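You operate a simulated robot arm through the tools that you are given. There is no shell and no other tool.

The job below is to be done with a simulated robot arm. You get a single attempt, and the scene is never put back.

JOB
Pump the froth off the cup under the dome, then vent it and lift the dome to the teal pad.
Fine: shut the vent and pump into the green; the vent ends open and the cup stays on the plate.

Only the result counts: the job must be done as asked and must still hold three seconds after the hand-in. Knocking over, shifting, dropping, spilling or breaking anything else fails it.

ROBOT AND FRAMES
A 6-joint arm with a two-finger parallel gripper, fixed in place. Base frame: the origin is at the foot of the arm, x ahead of it, y to its left, z up; the work surface is at about z = 0.76. Readings come in m, degrees, newtons and seconds.
With the tool pointing down near the work surface it reaches from about 0.26 to 0.68 m from the base axis. Its first joint turns from -166.0 to 166.0 degrees. Payload 1.57 kg.
Tool frame: the origin (TCP) lies between the finger pads and is the grasp point; the fingertips stand 0.03 m ahead of it; z points along the fingers, y is the line along which they close. The gripper opens to 0.11 m. The fingers are 0.024 m wide and 0.012 m thick; the gripper's body (0.048 by 0.112 m) begins 0.078 m behind the TCP.
Orientation is told as [roll, pitch, yaw] about the base's x, y, z axes, in that order, counted from this pose: with the fingers straight down and closing along the base's y, the tool's x points along the base's -x, its y along +y and its z along -z.

CONTROLS
- The arm moves only by the tool drive_tool. Its argument "steps" is a list of rows, each a list of 3 entries, a list of its own where there are three numbers: the closure, from 0 (fully open) to 1 (shut), then the shift along the tool's x, y, z in m, then the turn, a rotation vector about the tool's x, y, z in degrees. In form: [[hand, [tx, ty, tz], [ax, ay, az]], ...]. A call has 1 to 20 rows; each row shifts and turns the commanded pose from where the row before left it, along the tool's axes as they then stand. Rows are played at 5 a second. More than 0.05 m and 8.6 degrees between two rows, or a gripper value outside its range, and nothing of the call is played. Where a pose cannot be reached the arm comes as near as it can. A force on the tool above 60 N (or 10 N above the force at the start of the call, whichever is more), or a blocked arm, ends the call early, and 0.2 s more pass. Each finger travels about 0.108 m/s and halts on what it meets, pressing with about 26 N; the grip force reading is that of the motor and also rises with nothing between the fingers. The clock runs only during rows and for 0.2 s after the last one: add rows that do not move to give the fingers time. It gives the time, the measured TCP pose, the force on the tool (base axes), the opening and the grip force at its end, in the units of the frame above (readings bear some noise), with the torque about the TCP (base axes, N m) and any sound that the robot's microphone picked up, and new pictures: "pictures" is both (left out), scene, wrist or none.
- Cameras (640 x 400 px; columns grow to the right, rows downward): "scene" is fixed at [0.0499, 0.5026, 1.5367]; the picture's right is [-0.18, -0.98, 0.00], its down [-0.89, 0.16, -0.44] and it looks along [0.43, -0.08, -0.90] (base axes); focal length 367 px, centre (320, 200). "wrist" rides on the gripper at [0.07, 0.016, -0.141] in the tool frame; the picture's right is [-0.23, 0.97, 0.00], its down [-0.85, -0.20, -0.48] and it looks along [-0.47, -0.11, 0.88] (tool axes); focal length 222 px, centre (320, 200). There is no depth. A picture from a camera that has moved, and an enlarged one, comes with that camera's place and axes in the base frame and with its lens.
- raise_lower(by): slides the trunk up (or, below 0, down) by that many m; the arm rides with it, the base frame stays. It gives what a move gives, with no picture.
- inspect(camera, box): a new picture of the part [left, top, right, bottom] of that camera's present view, enlarged. No time passes.
- close_job(): hands the job in; it is judged then, once.

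Places have to be worked out from the pictures, the camera data and where the tool is seen. Open the gripper and draw the arm clear of the work before you hand the job in, unless the task says otherwise.

The tools are called after "Emit:" by a JSON object that holds its "op" and its "data". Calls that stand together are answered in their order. drive_tool: Moves the arm, as the interface text tells. Its arguments: {"type":"object","properties":{"steps":{"type":"array"},"pictures":{"type":"string","enum":["both","scene","wrist","none"]}},"required":["steps"]} The other tools are called the same way: raise_lower (by) slides the trunk up or down; inspect (camera, box) takes an enlarged picture of a part of a camera's view; close_job () hands the job in.

At the start:

```text
t: 0.0
ee_pos: [0.336, 0.3235, 1.1456]
orientation: [0.1, 0.0, 0.0]
force: [-1.0, 0.3, -0.2]
wrist_torque: [-0.03, 0.04, -0.01]
finger_gap: 0.1101
grasp_force: 0.0
trunk travel left (down, up): [-0.2, 0.39]
```

scene: 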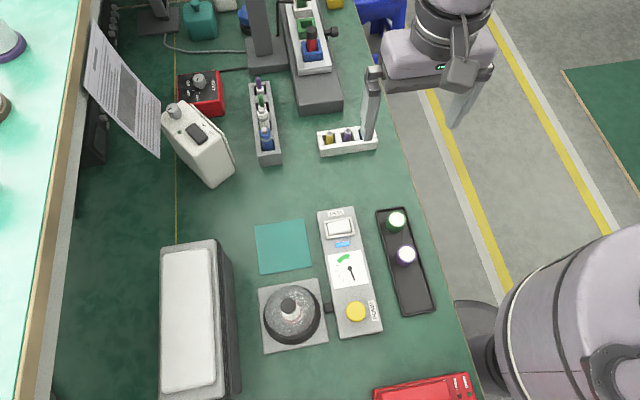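
wrist: 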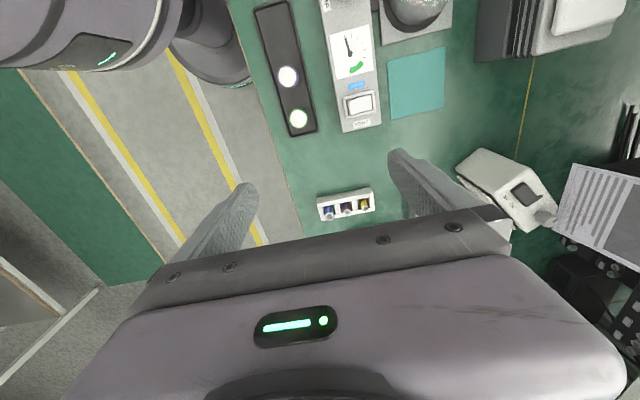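

The scene shows a domed plate, a control panel with a rocker switch, a gauge and a yellow button, and a teal pad beside it. I'll take enlarged pictures to read the details before I move.

Emit:
{"op": "inspect", "data": {"camera": "scene", "box": [240, 190, 440, 360]}}

Emit:
{"op": "inspect", "data": {"camera": "scene", "box": [310, 200, 390, 270]}}

Emit:
{"op": "inspect", "data": {"camera": "scene", "box": [250, 270, 390, 360]}}

Emit:
{"op": "inspect", "data": {"camera": "wrist", "box": [240, 0, 480, 150]}}

```text
2.35 times, centred on (340, 275) of scene
camera zoom: at [0.0499, 0.5026, 1.5367], right [-0.18, -0.98, 0.0], down [-0.89, 0.16, -0.44], along [0.43, -0.08, -0.9], focal length 863 px, centre (273, 24)
```

zoom: 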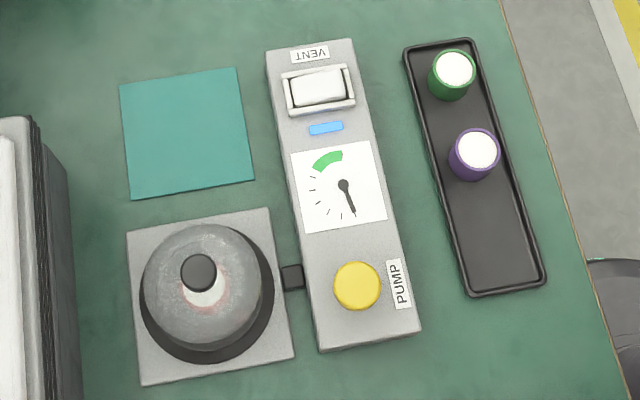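

```text
5.71 times, centred on (350, 235) of scene
camera zoom: at [0.0499, 0.5026, 1.5367], right [-0.18, -0.98, 0.0], down [-0.89, 0.16, -0.44], along [0.43, -0.08, -0.9], focal length 2095 px, centre (149, 0)
```

zoom: 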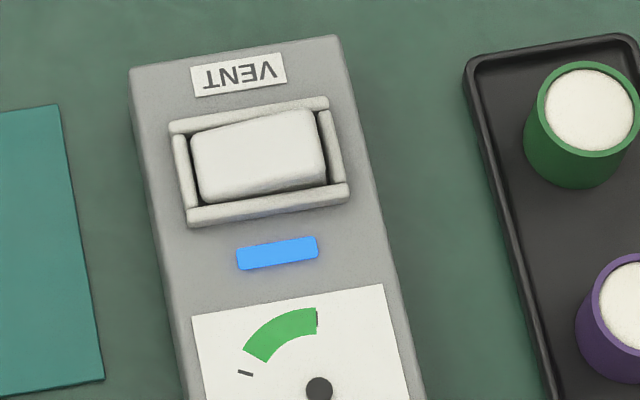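

```text
4.44 times, centred on (320, 315) of scene
camera zoom: at [0.0499, 0.5026, 1.5367], right [-0.18, -0.98, 0.0], down [-0.89, 0.16, -0.44], along [0.43, -0.08, -0.9], focal length 1630 px, centre (320, -311)
```

zoom: 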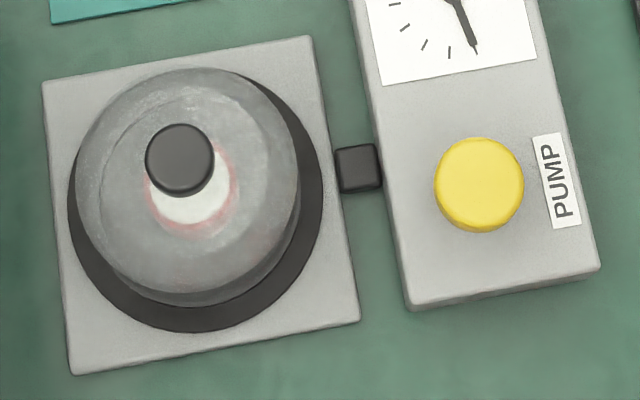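

```text
2.67 times, centred on (360, 75) of wrist
camera zoom: at [0.2657, 0.3394, 1.2871], right [0.23, 0.97, 0.0], down [0.85, -0.2, 0.48], along [0.47, -0.11, -0.88], focal length 592 px, centre (213, 533)
```

zoom: 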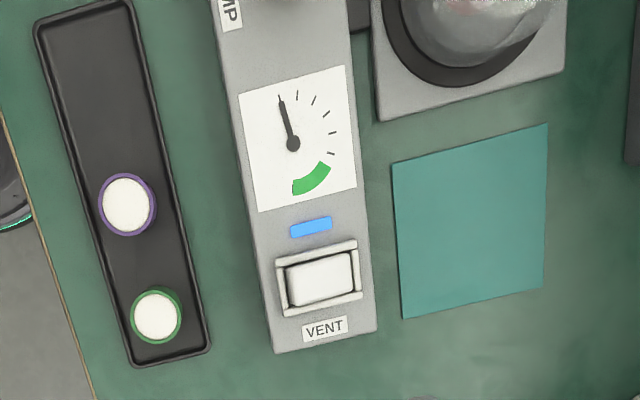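

The panel lies roughly along x at y≈0.41: button near (0.15, 0.41), rocker near (0.33, 0.41), dome near (0.17, 0.535) and pad near (0.32, 0.535). The gauge reads zero and a blue lamp is lit. I'll move high above the button with closed fingers so the wrist camera gets a close view of the panel.

Emit:
{"op": "drive_tool", "data": {"steps": [[1, [0.031, 0.0161, 0.02], [0, 0, 0]], [1, [0.031, 0.0161, 0.02], [0, 0, 0]], [1, [0.031, 0.0161, 0.02], [0, 0, 0]], [1, [0.031, 0.0161, 0.02], [0, 0, 0]], [1, [0.031, 0.0161, 0.02], [0, 0, 0]], [1, [0.031, 0.0161, 0.02], [0, 0, 0]], [1, [0, 0, 0], [0, 0, 0]]]}}

```text
t: 1.6
ee_pos: [0.1533, 0.4194, 1.0252]
orientation: [0.1, 0.1, 0.0]
force: [0.9, 0.6, -0.6]
wrist_torque: [0.06, 0.0, 0.02]
finger_gap: 0.0
grasp_force: 21.1
trunk travel left (down, up): [-0.2, 0.39]
camera wrist: at [0.0818, 0.4353, 1.1667], right [0.23, 0.97, 0.0], down [0.85, -0.2, 0.48], along [0.47, -0.11, -0.88], focal length 222 px, centre (320, 200)
```

scene: 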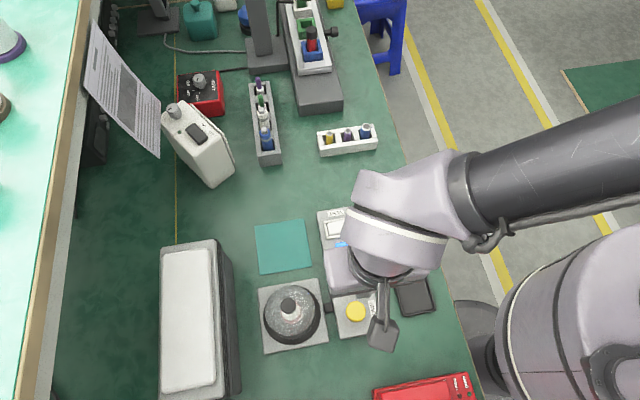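
wrist: 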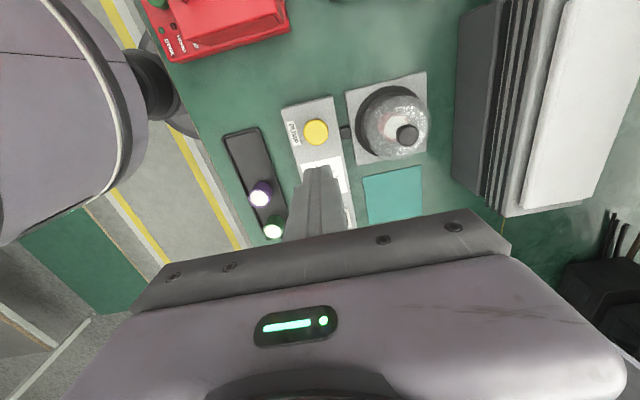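

The wrist camera puts the button at about (0.154, 0.412) and the dome knob near (0.172, 0.533), top about z 0.87. Wrist camera sees the area at smaller x than the tool, so I move out to x≈0.37 to look at the rocker and gauge.

Emit:
{"op": "drive_tool", "data": {"steps": [[1, [-0.043, 0, 0.01], [0, 0, 0]], [1, [-0.043, 0, 0.01], [0, 0, 0]], [1, [-0.043, 0, 0.01], [0, 0, 0]], [1, [-0.043, 0, 0.01], [0, 0, 0]], [1, [-0.043, 0, 0.01], [0, 0, 0]], [1, [0, 0, 0.02], [0, 0, 0]], [1, [0, 0, 0], [0, 0, 0]]]}}

Emit:
{"op": "inspect", "data": {"camera": "wrist", "box": [220, 50, 460, 200]}}

Emit:
{"op": "inspect", "data": {"camera": "wrist", "box": [270, 110, 350, 160]}}

```text
t: 3.2
ee_pos: [0.3651, 0.4186, 0.954]
orientation: [0.1, 0.1, 0.0]
force: [1.1, 0.2, 0.4]
wrist_torque: [0.01, -0.02, 0.02]
finger_gap: 0.0001
grasp_force: 21.5
trunk travel left (down, up): [-0.2, 0.39]
camera wrist: at [0.2937, 0.436, 1.0952], right [0.23, 0.97, 0.0], down [0.85, -0.2, 0.48], along [0.47, -0.11, -0.88], focal length 222 px, centre (320, 200)
```

scene: 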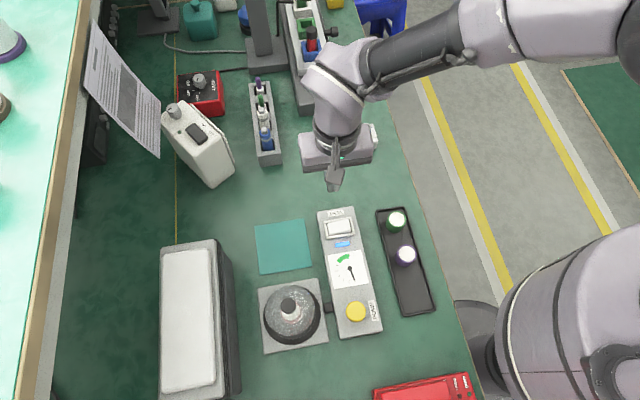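
wrist: 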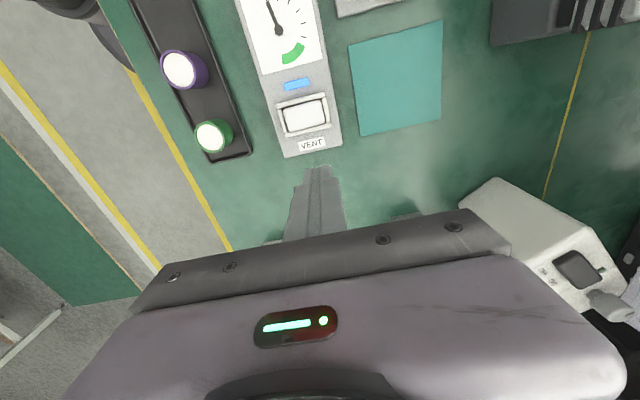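

```text
2.67 times, centred on (340, 125) of wrist
camera zoom: at [0.2937, 0.436, 1.0952], right [0.23, 0.97, 0.0], down [0.85, -0.2, 0.48], along [0.47, -0.11, -0.88], focal length 592 px, centre (267, 400)
```

zoom: 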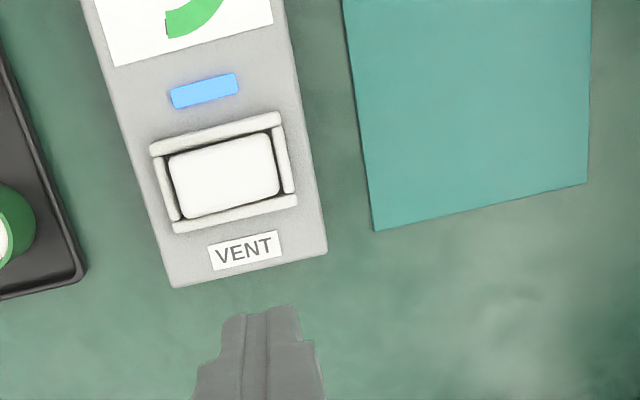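

```text
8.00 times, centred on (310, 135) of wrist
camera zoom: at [0.2937, 0.436, 1.0952], right [0.23, 0.97, 0.0], down [0.85, -0.2, 0.48], along [0.47, -0.11, -0.88], focal length 1777 px, centre (400, 720)
```

zoom: 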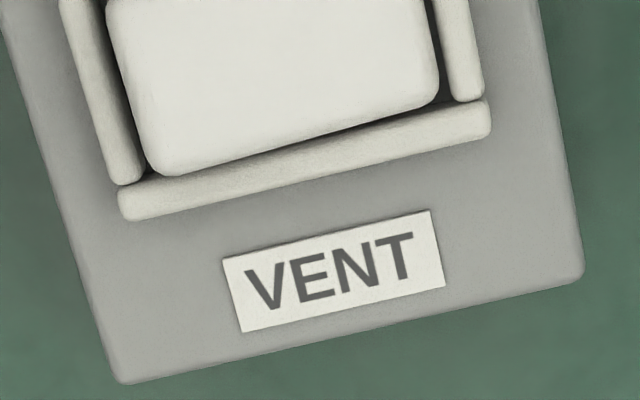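

The rocker's −y side looks raised and its +y side pressed, with the centre near (0.33, 0.41). I can't tell yet what the lamp means, so I'll try one short pump press first. I go over the button and descend to just above it.

Emit:
{"op": "drive_tool", "data": {"steps": [[1, [0.0424, -0.0013, 0.0], [0, 0, 0]], [1, [0.0424, -0.0013, 0.0], [0, 0, 0]], [1, [0.0424, -0.0013, 0.0], [0, 0, 0]], [1, [0.0424, -0.0013, 0.0], [0, 0, 0]], [1, [0.0424, -0.0013, 0.0], [0, 0, 0]], [1, [0, 0, 0.04], [0, 0, 0]], [1, [0, 0, 0.04], [0, 0, 0]], [1, [0, 0, 0.02], [0, 0, 0]], [1, [0, 0, 0], [0, 0, 0]]]}}

Emit:
{"op": "inspect", "data": {"camera": "wrist", "box": [240, 80, 400, 180]}}

```text
t: 5.2
ee_pos: [0.1532, 0.4147, 0.8588]
orientation: [0.1, -0.1, 0.0]
force: [0.5, -1.0, 1.7]
wrist_torque: [-0.03, 0.0, -0.02]
finger_gap: 0.0
grasp_force: 21.4
trunk travel left (down, up): [-0.2, 0.39]
camera wrist: at [0.0824, 0.4304, 1.0001], right [0.23, 0.97, 0.0], down [0.85, -0.2, 0.48], along [0.47, -0.11, -0.88], focal length 222 px, centre (320, 200)
```

scene: 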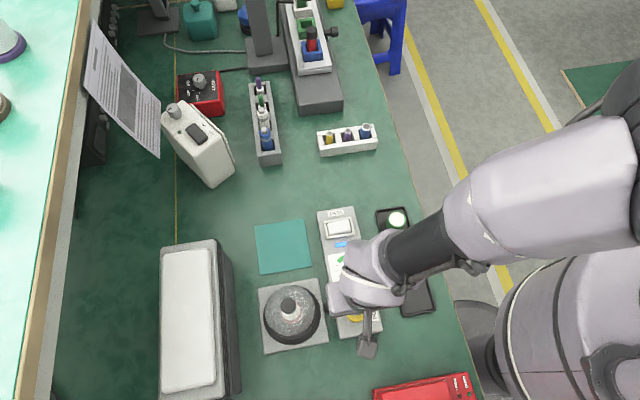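
wrist: 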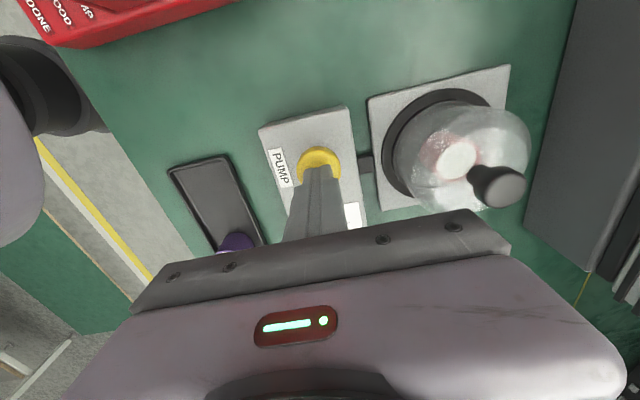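

```text
4.00 times, centred on (320, 130) of wrist
camera zoom: at [0.0824, 0.4304, 1.0001], right [0.23, 0.97, 0.0], down [0.85, -0.2, 0.48], along [0.47, -0.11, -0.88], focal length 888 px, centre (320, 480)
```

zoom: 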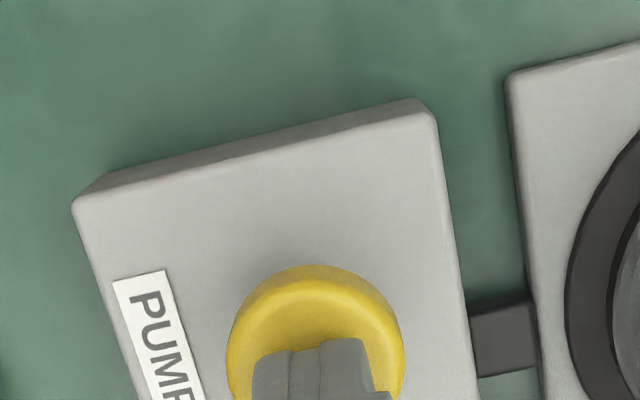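

The closed fingertips sit right over the button. I'm descending slowly to find contact by force.

Emit:
{"op": "drive_tool", "data": {"steps": [[1, [0, 0.0, 0.005], [0, 0, 0]], [1, [0, 0, 0.005], [0, 0, 0]], [1, [0, 0, 0.005], [0, 0, 0]], [1, [0, 0, 0], [0, 0, 0]]], "pictures": "none"}}

```text
t: 6.2
ee_pos: [0.1533, 0.4141, 0.8432]
orientation: [0.2, 0.0, 0.0]
force: [1.1, 2.5, 5.3]
wrist_torque: [0.04, -0.02, -0.04]
finger_gap: 0.0
grasp_force: 21.7
trunk travel left (down, up): [-0.2, 0.39]
```

There is about 5 N upward force with the tip at z≈0.813, so contact is starting. I press a few mm further.

Emit:
{"op": "drive_tool", "data": {"steps": [[1, [0, 0.0, 0.002], [0, 0, 0]], [1, [0, 0, 0.002], [0, 0, 0]]], "pictures": "none"}}

```text
t: 6.8
ee_pos: [0.1517, 0.4148, 0.84]
orientation: [0.6, -0.2, 0.1]
force: [-5.1, 6.9, 45.4]
wrist_torque: [0.19, 0.25, -0.07]
finger_gap: 0.0
grasp_force: 21.0
trunk travel left (down, up): [-0.2, 0.39]
```

The force rose to 45 N, so the button is probably bottomed out. I release it and back off to view the gauge.

Emit:
{"op": "drive_tool", "data": {"steps": [[1, [0, 0.0, -0.01], [0, 0, 0]], [1, [0, 0, -0.04], [0, 0, 0]], [1, [-0.03, 0, -0.035], [0, 0, 0]], [1, [-0.048, 0, 0], [0, 0, 0]], [1, [-0.048, 0, 0], [0, 0, 0]], [1, [-0.048, 0, 0], [0, 0, 0]], [1, [-0.02, 0, 0], [0, 0, 0]]]}}

Emit:
{"op": "inspect", "data": {"camera": "scene", "box": [310, 200, 390, 270]}}

Emit:
{"op": "inspect", "data": {"camera": "scene", "box": [310, 245, 390, 295]}}

```text
t: 8.4
ee_pos: [0.3484, 0.4149, 0.9225]
orientation: [0.2, 0.0, 0.0]
force: [-0.4, 0.2, 0.6]
wrist_torque: [0.0, -0.01, 0.0]
finger_gap: 0.0003
grasp_force: 21.2
trunk travel left (down, up): [-0.2, 0.39]
camera wrist: at [0.2779, 0.431, 1.0643], right [0.23, 0.97, 0.0], down [0.86, -0.2, 0.48], along [0.47, -0.11, -0.88], focal length 222 px, centre (320, 200)
```

scene: 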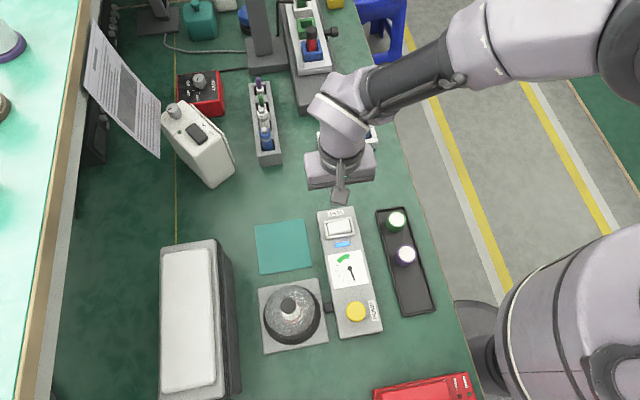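
wrist: 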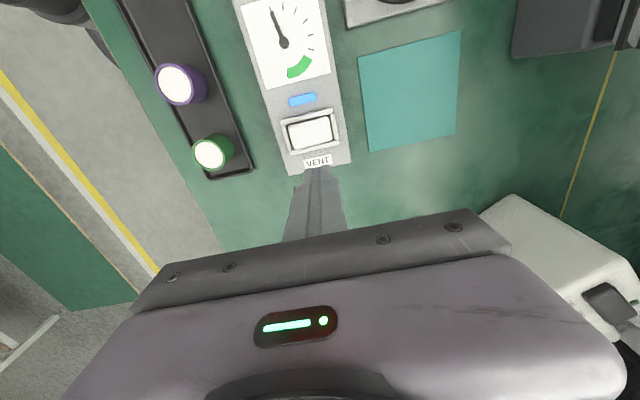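

```text
5.71 times, centred on (350, 235) of scene
camera zoom: at [0.0499, 0.5026, 1.5367], right [-0.18, -0.98, 0.0], down [-0.89, 0.16, -0.44], along [0.43, -0.08, -0.9], focal length 2095 px, centre (149, 0)
```

zoom: 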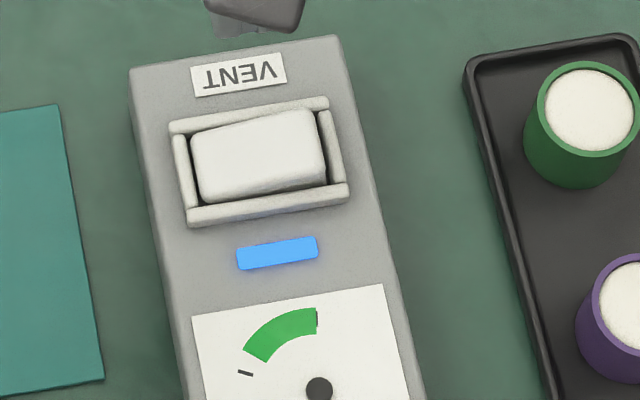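

```text
8.00 times, centred on (350, 270) of scene
camera zoom: at [0.0499, 0.5026, 1.5367], right [-0.18, -0.98, 0.0], down [-0.89, 0.16, -0.44], along [0.43, -0.08, -0.9], focal length 2933 px, centre (80, -360)
```

zoom: 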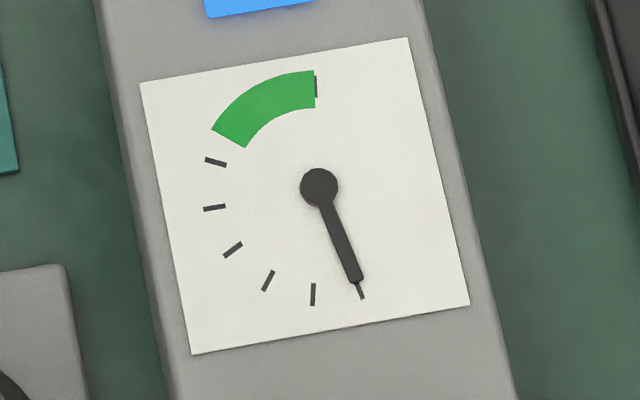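

The needle still reads zero, so the vent is presumably open (blue lamp lit). Next I press the raised −y half of the rocker, so I position over (0.329, 0.395) just above it.

Emit:
{"op": "drive_tool", "data": {"steps": [[1, [0.0194, -0.02, 0.02], [0, 0, 0]], [1, [0, 0, 0.03], [0, 0, 0]], [1, [0, 0, 0.01], [0, 0, 0]], [1, [0, 0, 0], [0, 0, 0]]]}}

Emit:
{"op": "inspect", "data": {"camera": "wrist", "box": [240, 80, 400, 180]}}

Emit:
{"op": "inspect", "data": {"camera": "scene", "box": [310, 200, 390, 250]}}

```text
t: 9.4
ee_pos: [0.329, 0.3968, 0.8626]
orientation: [0.0, -0.1, -0.1]
force: [0.5, 0.9, -0.6]
wrist_torque: [0.02, -0.01, -0.01]
finger_gap: 0.0
grasp_force: 21.4
trunk travel left (down, up): [-0.2, 0.39]
camera wrist: at [0.2581, 0.4113, 1.0035], right [0.23, 0.97, 0.0], down [0.85, -0.2, 0.48], along [0.47, -0.11, -0.88], focal length 222 px, centre (320, 200)
```

scene: 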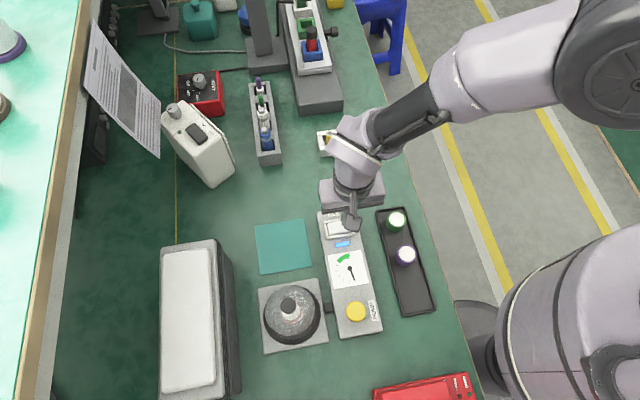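
wrist: 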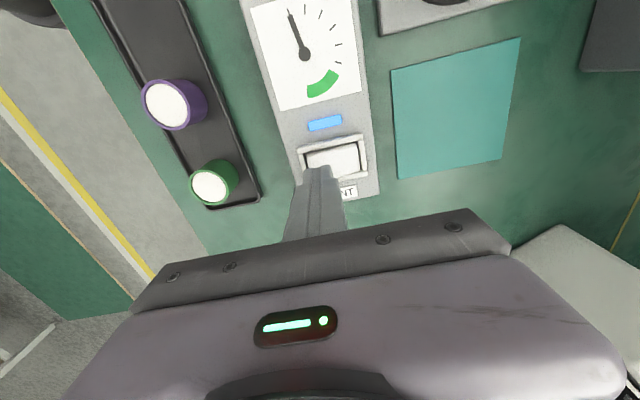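

```text
4.00 times, centred on (320, 130) of wrist
camera zoom: at [0.2581, 0.4113, 1.0035], right [0.23, 0.97, 0.0], down [0.85, -0.2, 0.48], along [0.47, -0.11, -0.88], focal length 888 px, centre (320, 480)
```

zoom: 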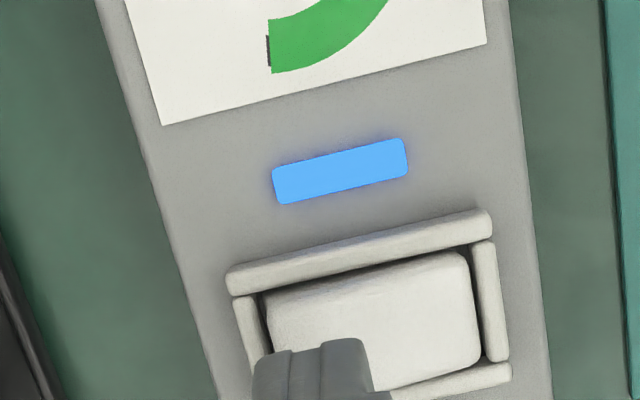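

```text
8.00 times, centred on (350, 225) of scene
camera zoom: at [0.0499, 0.5026, 1.5367], right [-0.18, -0.98, 0.0], down [-0.89, 0.16, -0.44], along [0.43, -0.08, -0.9], focal length 2933 px, centre (80, 0)
```

zoom: 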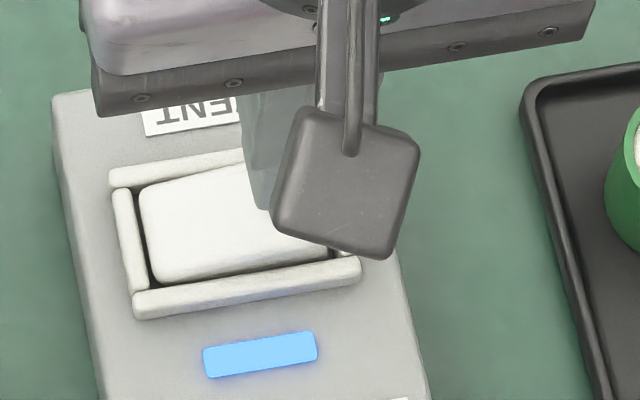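

The tip would straddle the rocker's pivot if pressed flat. I'll tilt the tool by 16° so that only its −y corner bears on the raised half, then descend slowly.

Emit:
{"op": "drive_tool", "data": {"steps": [[1, [0, 0, 0], [-8, 0, 0]], [1, [0, 0, 0], [-8, 0, 0]], [1, [0, 0, 0.005], [0, 0, 0]], [1, [0, 0, 0.005], [0, 0, 0]], [1, [0, 0, 0], [0, 0, 0]]]}}

Emit:
{"op": "inspect", "data": {"camera": "wrist", "box": [240, 80, 400, 180]}}

Emit:
{"op": "inspect", "data": {"camera": "scene", "box": [310, 200, 390, 250]}}

```text
t: 10.6
ee_pos: [0.3286, 0.3966, 0.8528]
orientation: [16.1, 0.0, 0.0]
force: [-0.2, 1.3, -0.7]
wrist_torque: [0.01, 0.02, 0.03]
finger_gap: 0.0001
grasp_force: 21.5
trunk travel left (down, up): [-0.2, 0.39]
camera wrist: at [0.2577, 0.3733, 0.9923], right [0.23, 0.94, 0.27], down [0.85, -0.32, 0.4], along [0.47, 0.14, -0.87], focal length 222 px, centre (320, 200)
```

scene: 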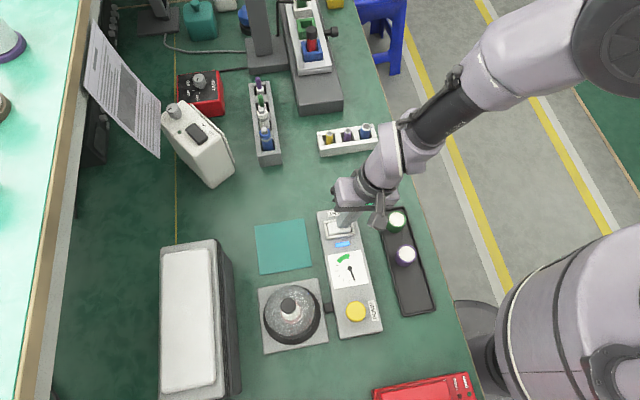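
wrist: 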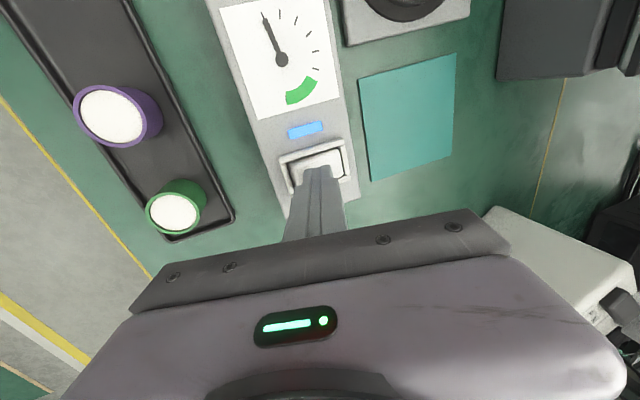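

```text
4.00 times, centred on (320, 130) of wrist
camera zoom: at [0.2577, 0.3733, 0.9923], right [0.23, 0.94, 0.27], down [0.85, -0.32, 0.4], along [0.47, 0.14, -0.87], focal length 888 px, centre (320, 480)
```

zoom: 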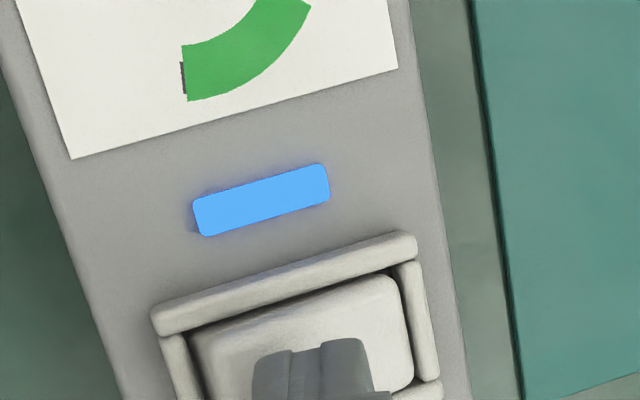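

```text
8.00 times, centred on (350, 225) of scene
camera zoom: at [0.0499, 0.5026, 1.5367], right [-0.18, -0.98, 0.0], down [-0.89, 0.16, -0.44], along [0.43, -0.08, -0.9], focal length 2933 px, centre (80, 0)
```

zoom: 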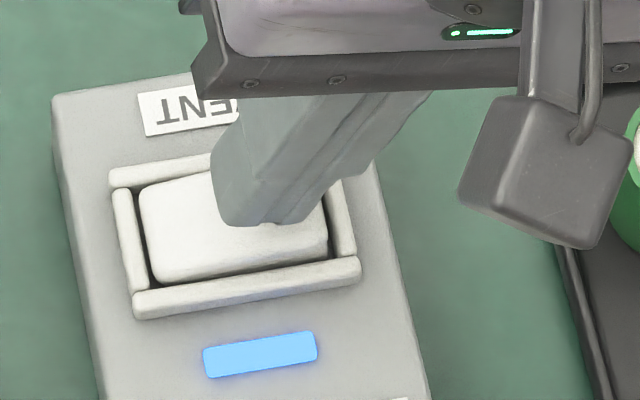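

The tilted view confirms the −y side is raised, and the tip's low corner is about 7 mm inside that edge. I lower straight down in base z.

Emit:
{"op": "drive_tool", "data": {"steps": [[1, [0, -0.0011, 0.0038], [0, 0, 0]], [1, [0, -0.0011, 0.0038], [0, 0, 0]], [1, [0, 0, 0], [0, 0, 0]]], "pictures": "none"}}

```text
t: 11.4
ee_pos: [0.3286, 0.3978, 0.8448]
orientation: [16.2, -0.1, 0.0]
force: [0.3, 0.1, 0.6]
wrist_torque: [-0.01, 0.03, 0.01]
finger_gap: 0.0
grasp_force: 21.3
trunk travel left (down, up): [-0.2, 0.39]
```

There's no contact yet with the corner at z≈0.813, so I continue down in small steps.

Emit:
{"op": "drive_tool", "data": {"steps": [[1, [0, -0.0008, 0.0029], [0, 0, 0]], [1, [0, -0.0008, 0.0029], [0, 0, 0]], [1, [0, 0, 0], [0, 0, 0]]], "pictures": "none"}}

```text
t: 12.2
ee_pos: [0.3279, 0.3967, 0.8394]
orientation: [16.3, -0.1, 0.0]
force: [-2.4, 2.7, 14.4]
wrist_torque: [0.08, 0.1, -0.01]
finger_gap: 0.0002
grasp_force: 21.1
trunk travel left (down, up): [-0.2, 0.39]
```

Contact is now 14 N at a corner height of about 0.807. I press on a little further.

Emit:
{"op": "drive_tool", "data": {"steps": [[1, [0, -0.0006, 0.0019], [0, 0, 0]], [1, [0, 0, 0], [0, 0, 0]]]}}

Emit:
{"op": "inspect", "data": {"camera": "wrist", "box": [240, 80, 400, 180]}}

```text
t: 12.8
ee_pos: [0.3269, 0.3971, 0.8389]
orientation: [16.3, -0.2, 0.0]
force: [-4.2, 8.8, 38.0]
wrist_torque: [0.23, 0.23, 0.0]
finger_gap: 0.0
grasp_force: 21.5
trunk travel left (down, up): [-0.2, 0.39]
camera wrist: at [0.2567, 0.3727, 0.9786], right [0.23, 0.93, 0.27], down [0.85, -0.33, 0.41], along [0.47, 0.14, -0.87], focal length 222 px, centre (320, 200)
```

scene: 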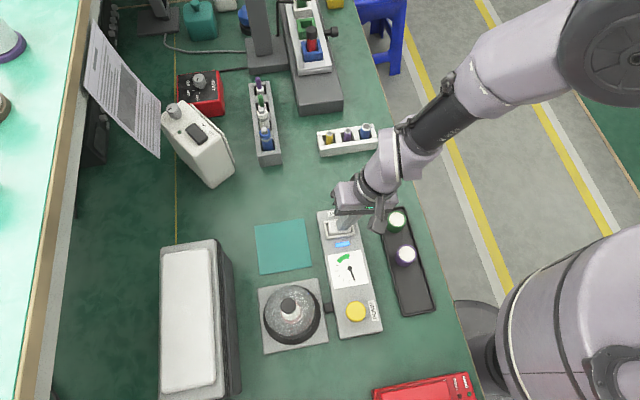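
wrist: 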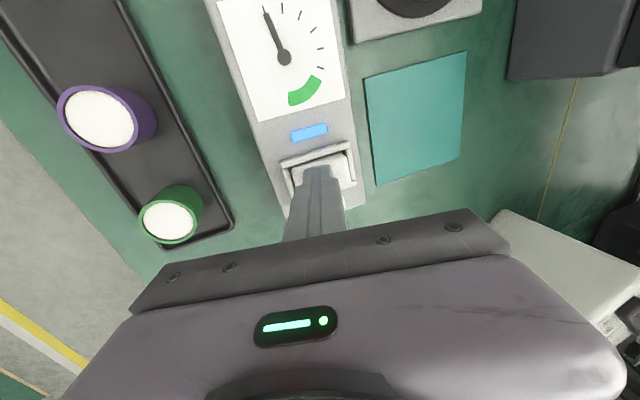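

```text
4.00 times, centred on (320, 130) of wrist
camera zoom: at [0.2567, 0.3727, 0.9786], right [0.23, 0.93, 0.27], down [0.85, -0.33, 0.41], along [0.47, 0.14, -0.87], focal length 888 px, centre (320, 480)
```

zoom: 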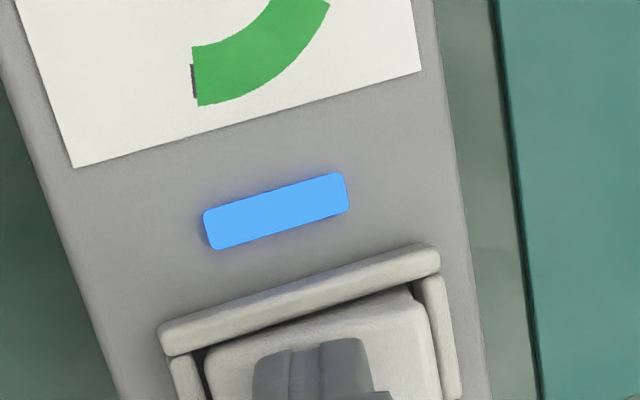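

At 38 N the rocker has not flipped. The side force fits a surface that slopes down toward +y, so I do have the raised side, but I'm too close to the pivot. I'll lift slightly, shift 5 mm toward the −y edge and press again.

Emit:
{"op": "drive_tool", "data": {"steps": [[1, [0, 0.0014, -0.0058], [0, 0, 0]], [1, [0, -0.005, -0.0014], [0, 0, 0]], [1, [0, -0.0008, 0.0029], [0, 0, 0]], [1, [0, -0.0008, 0.0029], [0, 0, 0]], [1, [0, 0, 0], [0, 0, 0]]], "pictures": "none"}}

```text
t: 14.0
ee_pos: [0.329, 0.3901, 0.8368]
orientation: [16.3, -0.1, 0.0]
force: [0.2, -5.4, 19.0]
wrist_torque: [-0.21, -0.01, 0.0]
finger_gap: 0.0
grasp_force: 21.5
trunk travel left (down, up): [-0.2, 0.39]
```

The force pattern changed and the side force is now −5 N. I'll take a look.

Emit:
{"op": "drive_tool", "data": {"steps": [[1, [0, 0, 0], [0, 0, 0]]]}}

Emit:
{"op": "inspect", "data": {"camera": "wrist", "box": [240, 80, 400, 180]}}

Emit:
{"op": "inspect", "data": {"camera": "scene", "box": [310, 200, 390, 250]}}

```text
t: 14.4
ee_pos: [0.3276, 0.3905, 0.8372]
orientation: [16.1, -0.1, 0.0]
force: [2.1, -4.6, 22.4]
wrist_torque: [-0.18, -0.03, -0.01]
finger_gap: 0.0004
grasp_force: 21.3
trunk travel left (down, up): [-0.2, 0.39]
camera wrist: at [0.2575, 0.3663, 0.9774], right [0.23, 0.94, 0.27], down [0.85, -0.33, 0.41], along [0.47, 0.14, -0.87], focal length 222 px, centre (320, 200)
```

scene: 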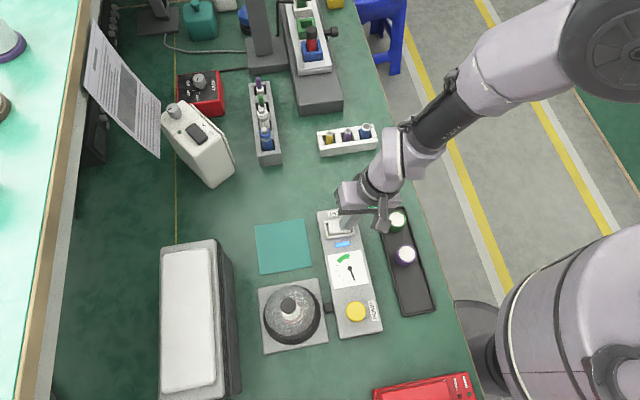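
wrist: 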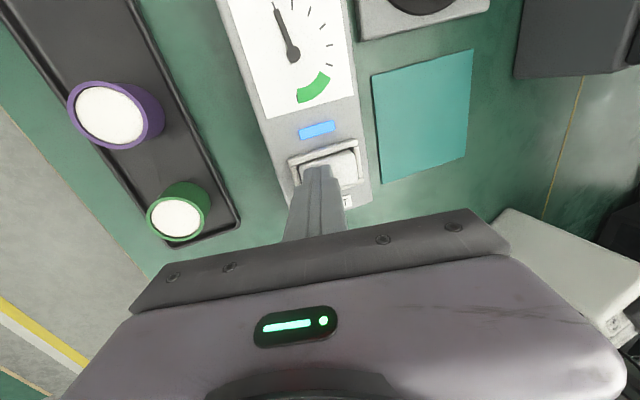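

```text
4.00 times, centred on (320, 130) of wrist
camera zoom: at [0.2575, 0.3663, 0.9774], right [0.23, 0.94, 0.27], down [0.85, -0.33, 0.41], along [0.47, 0.14, -0.87], focal length 888 px, centre (320, 480)
```

zoom: 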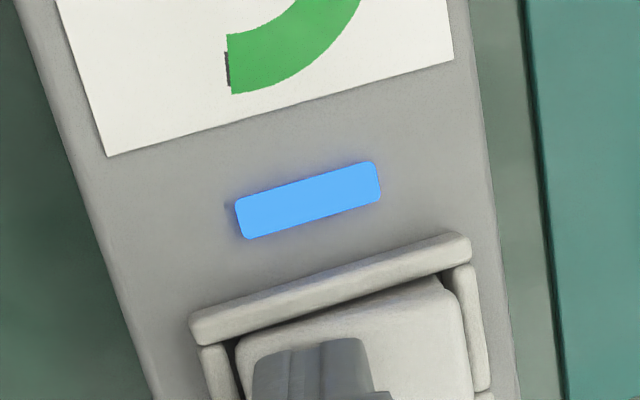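

```text
8.00 times, centred on (350, 225) of scene
camera zoom: at [0.0499, 0.5026, 1.5367], right [-0.18, -0.98, 0.0], down [-0.89, 0.16, -0.44], along [0.43, -0.08, -0.9], focal length 2933 px, centre (80, 0)
```

zoom: 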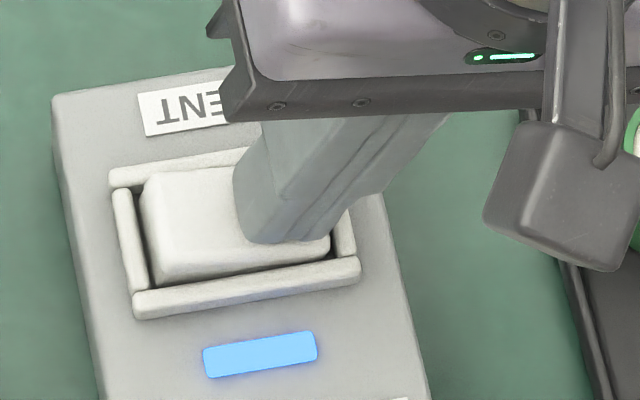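

The rocker is now turning: its +y end has risen in the scene view. I press about 3 mm more to complete the flip.

Emit:
{"op": "drive_tool", "data": {"steps": [[1, [0, -0.0003, 0.0019], [0, 0, 0]], [1, [0, -0.0003, 0.0015], [0, 0, 0]], [1, [0, 0, 0], [0, 0, 0]]]}}

Emit:
{"op": "inspect", "data": {"camera": "scene", "box": [310, 200, 390, 250]}}

```text
t: 15.3
ee_pos: [0.329, 0.3902, 0.8367]
orientation: [16.6, -0.2, -0.1]
force: [-9.8, -19.6, 40.9]
wrist_torque: [-0.65, 0.4, -0.02]
finger_gap: 0.0
grasp_force: 21.5
trunk travel left (down, up): [-0.2, 0.39]
stopped in row 3: the force on the tool passed its limit at 61 N (the readings are from after the stop); the commanded pose is now the measured one
camera wrist: at [0.2572, 0.3656, 0.9769], right [0.23, 0.93, 0.28], down [0.85, -0.33, 0.41], along [0.47, 0.14, -0.87], focal length 222 px, centre (320, 200)
```

scene: 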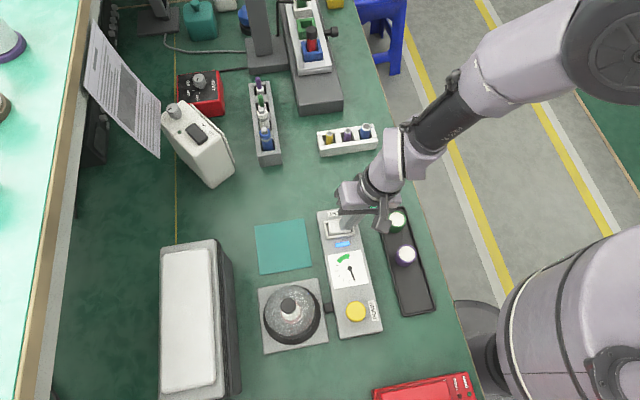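
wrist: 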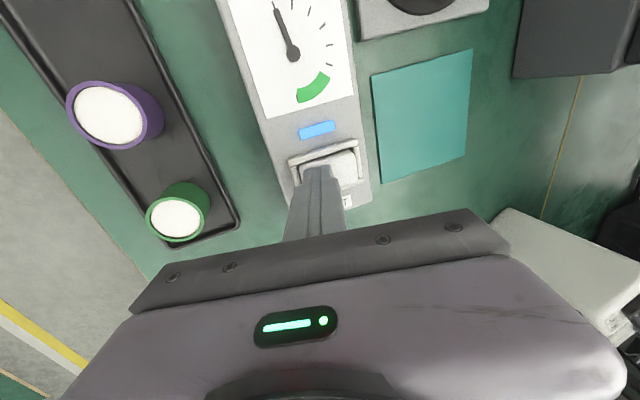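

```text
8.00 times, centred on (350, 225) of scene
camera zoom: at [0.0499, 0.5026, 1.5367], right [-0.18, -0.98, 0.0], down [-0.89, 0.16, -0.44], along [0.43, -0.08, -0.9], focal length 2933 px, centre (80, 0)
```

zoom: 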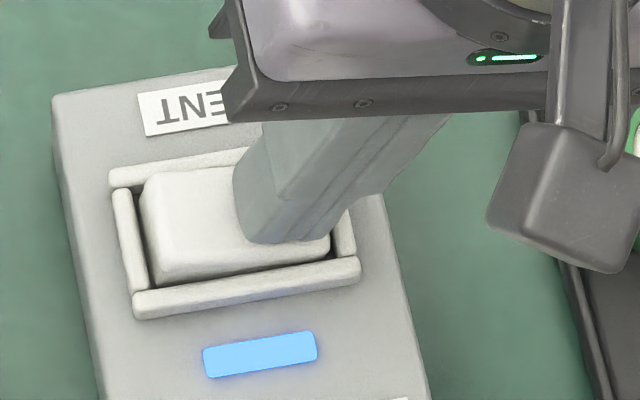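

Force hit the limit, so the rocker seems bottomed. I lift off and look at which way it rests and what the lamp shows.

Emit:
{"op": "drive_tool", "data": {"steps": [[1, [0, 0, -0.02], [0, 0, 0]], [1, [0, 0, -0.04], [0, 0, 0]], [1, [-0.03, 0, -0.02], [8, 0, 0]], [1, [-0.02, 0.02, 0], [8, 0, 0]], [1, [0, 0, 0], [0, 0, 0]]]}}

Emit:
{"op": "inspect", "data": {"camera": "scene", "box": [310, 200, 390, 250]}}

Emit:
{"op": "inspect", "data": {"camera": "wrist", "box": [240, 50, 400, 150]}}

```text
t: 16.5
ee_pos: [0.3791, 0.3885, 0.9146]
orientation: [0.2, -0.1, -0.1]
force: [0.0, -1.1, 0.6]
wrist_torque: [0.0, 0.0, -0.02]
finger_gap: 0.0001
grasp_force: 21.8
trunk travel left (down, up): [-0.2, 0.39]
camera wrist: at [0.3084, 0.4054, 1.0551], right [0.23, 0.97, 0.0], down [0.85, -0.2, 0.48], along [0.47, -0.11, -0.88], focal length 222 px, centre (320, 200)
```

scene: 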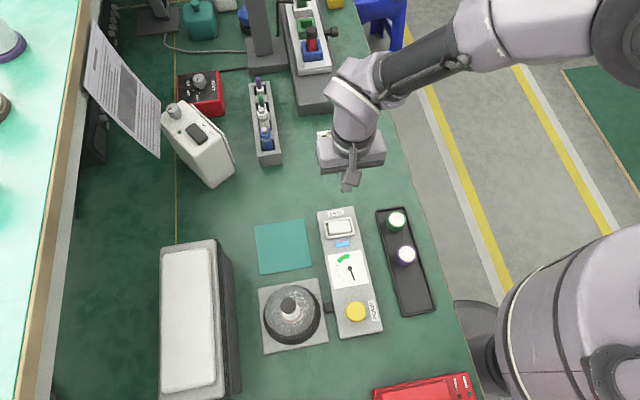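
wrist: 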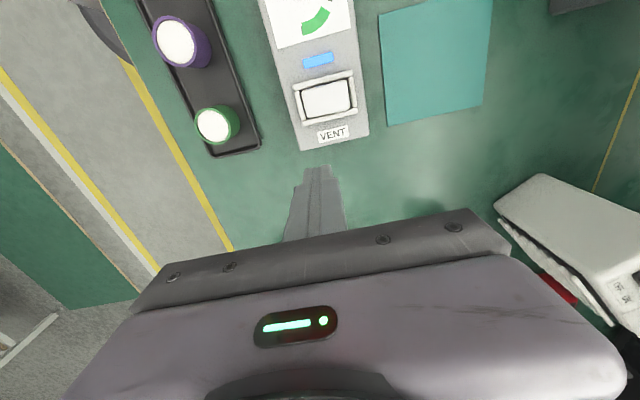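

```text
8.00 times, centred on (350, 225) of scene
camera zoom: at [0.0499, 0.5026, 1.5367], right [-0.18, -0.98, 0.0], down [-0.89, 0.16, -0.44], along [0.43, -0.08, -0.9], focal length 2933 px, centre (80, 0)
```

zoom: 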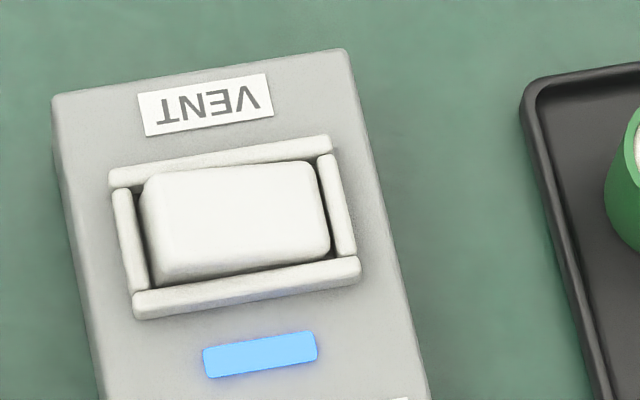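

```text
4.00 times, centred on (320, 100) of wrist
camera zoom: at [0.3084, 0.4054, 1.0551], right [0.23, 0.97, 0.0], down [0.85, -0.2, 0.48], along [0.47, -0.11, -0.88], focal length 888 px, centre (320, 600)
```

zoom: 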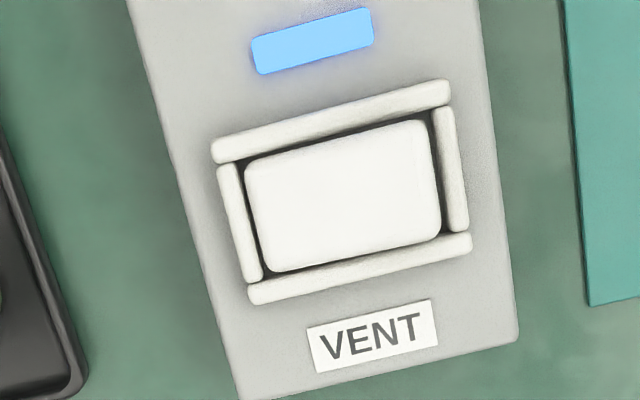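

The rocker has flipped and stays with its +y end raised; the lamp is still lit, perhaps only as a power lamp. I'll give one pump press and then check the gauge.

Emit:
{"op": "drive_tool", "data": {"steps": [[1, [0.046, 0.0051, 0.0], [0, 0, 0]], [1, [0.046, 0.0051, 0.0], [0, 0, 0]], [1, [0.046, 0.0051, 0.0], [0, 0, 0]], [1, [0.046, 0.0051, 0.0], [0, 0, 0]], [1, [0.042, 0.0051, 0.0], [0, 0, 0]], [1, [0, 0, 0.04], [0, 0, 0]], [1, [0, 0, 0.028], [0, 0, 0]], [1, [0, 0, 0.003], [0, 0, 0]], [1, [0, 0, 0.003], [0, 0, 0]], [1, [0, 0, 0.002], [0, 0, 0]]], "pictures": "wrist"}}

```text
t: 18.7
ee_pos: [0.1518, 0.4144, 0.8411]
orientation: [0.4, -0.1, 0.0]
force: [-5.1, -2.4, 38.6]
wrist_torque: [-0.12, 0.27, -0.1]
finger_gap: 0.0
grasp_force: 21.4
trunk travel left (down, up): [-0.2, 0.39]
camera wrist: at [0.081, 0.4292, 0.9819], right [0.23, 0.97, 0.01], down [0.85, -0.2, 0.48], along [0.47, -0.1, -0.88], focal length 222 px, centre (320, 200)
```

wrist: 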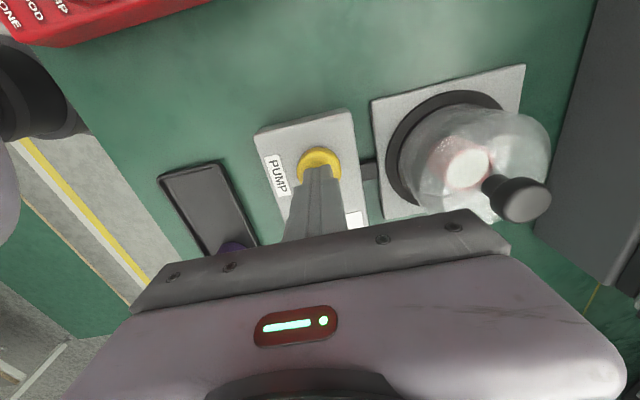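

The button is pressed at about 39 N. I release it and back off to read the gauge.

Emit:
{"op": "drive_tool", "data": {"steps": [[1, [0, 0.0, -0.01], [0, 0, 0]], [1, [0, 0, -0.04], [0, 0, 0]], [1, [-0.03, 0, -0.03], [0, 0, 0]], [1, [-0.048, 0, 0], [0, 0, 0]], [1, [-0.048, 0, 0], [0, 0, 0]], [1, [-0.048, 0, 0], [0, 0, 0]]]}}

Emit:
{"op": "inspect", "data": {"camera": "scene", "box": [310, 245, 390, 295]}}

```text
t: 20.1
ee_pos: [0.332, 0.4118, 0.9145]
orientation: [0.1, -0.1, 0.0]
force: [1.0, -0.2, 0.8]
wrist_torque: [0.0, 0.0, -0.02]
finger_gap: 0.0001
grasp_force: 21.3
trunk travel left (down, up): [-0.2, 0.39]
camera wrist: at [0.2612, 0.4291, 1.0559], right [0.23, 0.97, 0.0], down [0.85, -0.2, 0.48], along [0.47, -0.11, -0.88], focal length 222 px, centre (320, 200)
```

scene: 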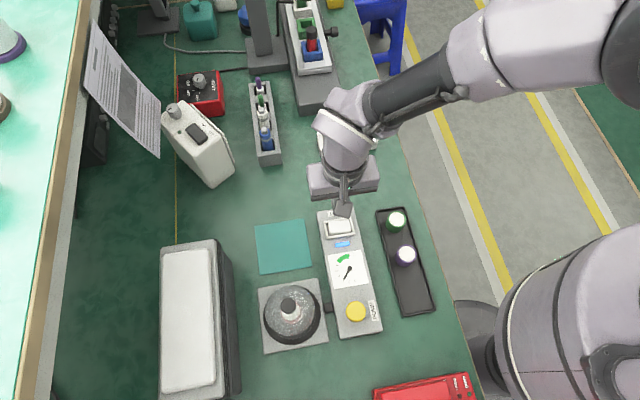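
wrist: 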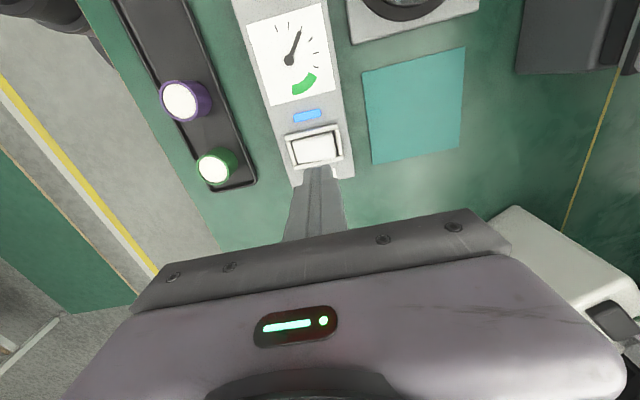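

```text
8.00 times, centred on (350, 270) of scene
camera zoom: at [0.0499, 0.5026, 1.5367], right [-0.18, -0.98, 0.0], down [-0.89, 0.16, -0.44], along [0.43, -0.08, -0.9], focal length 2933 px, centre (80, -360)
```

zoom: 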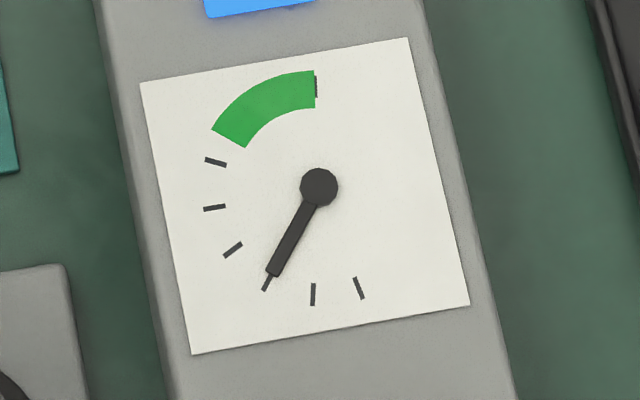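

One press took the needle from tick 0 to tick 2, and the green spans roughly ticks 5.6 to 8. So the vent is shut. I'll wait a moment to see whether pressure leaks.

Emit:
{"op": "drive_tool", "data": {"steps": [[1, [0, 0, 0], [0, 0, 0]], [1, [0, 0, 0], [0, 0, 0]], [1, [0, 0, 0], [0, 0, 0]], [1, [0, 0, 0], [0, 0, 0]], [1, [0, 0, 0], [0, 0, 0]]], "pictures": "none"}}

Emit:
{"op": "inspect", "data": {"camera": "scene", "box": [310, 245, 390, 295]}}

Emit:
{"op": "inspect", "data": {"camera": "scene", "box": [250, 270, 330, 320]}}

```text
t: 21.3
ee_pos: [0.3314, 0.4131, 0.9146]
orientation: [0.2, 0.0, 0.0]
force: [-0.2, -0.2, -0.4]
wrist_torque: [-0.01, 0.01, 0.01]
finger_gap: 0.0002
grasp_force: 21.2
trunk travel left (down, up): [-0.2, 0.39]
```

```text
8.00 times, centred on (350, 270) of scene
camera zoom: at [0.0499, 0.5026, 1.5367], right [-0.18, -0.98, 0.0], down [-0.89, 0.16, -0.44], along [0.43, -0.08, -0.9], focal length 2933 px, centre (80, -360)
```

zoom: 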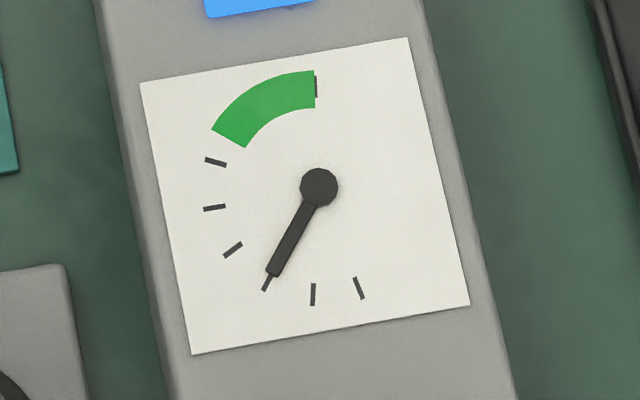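

```text
8.00 times, centred on (290, 295) of scene
camera zoom: at [0.0499, 0.5026, 1.5367], right [-0.18, -0.98, 0.0], down [-0.89, 0.16, -0.44], along [0.43, -0.08, -0.9], focal length 2933 px, centre (560, -560)
```

zoom: 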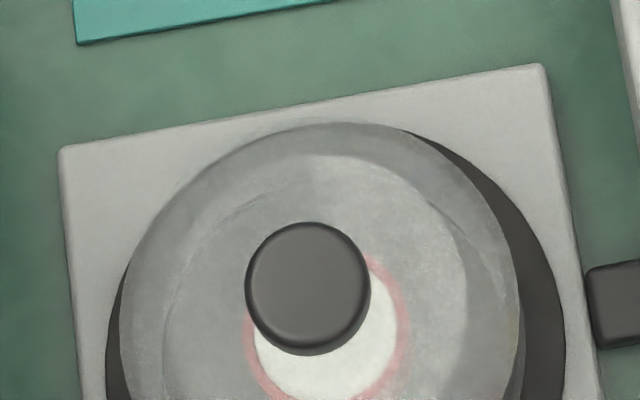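

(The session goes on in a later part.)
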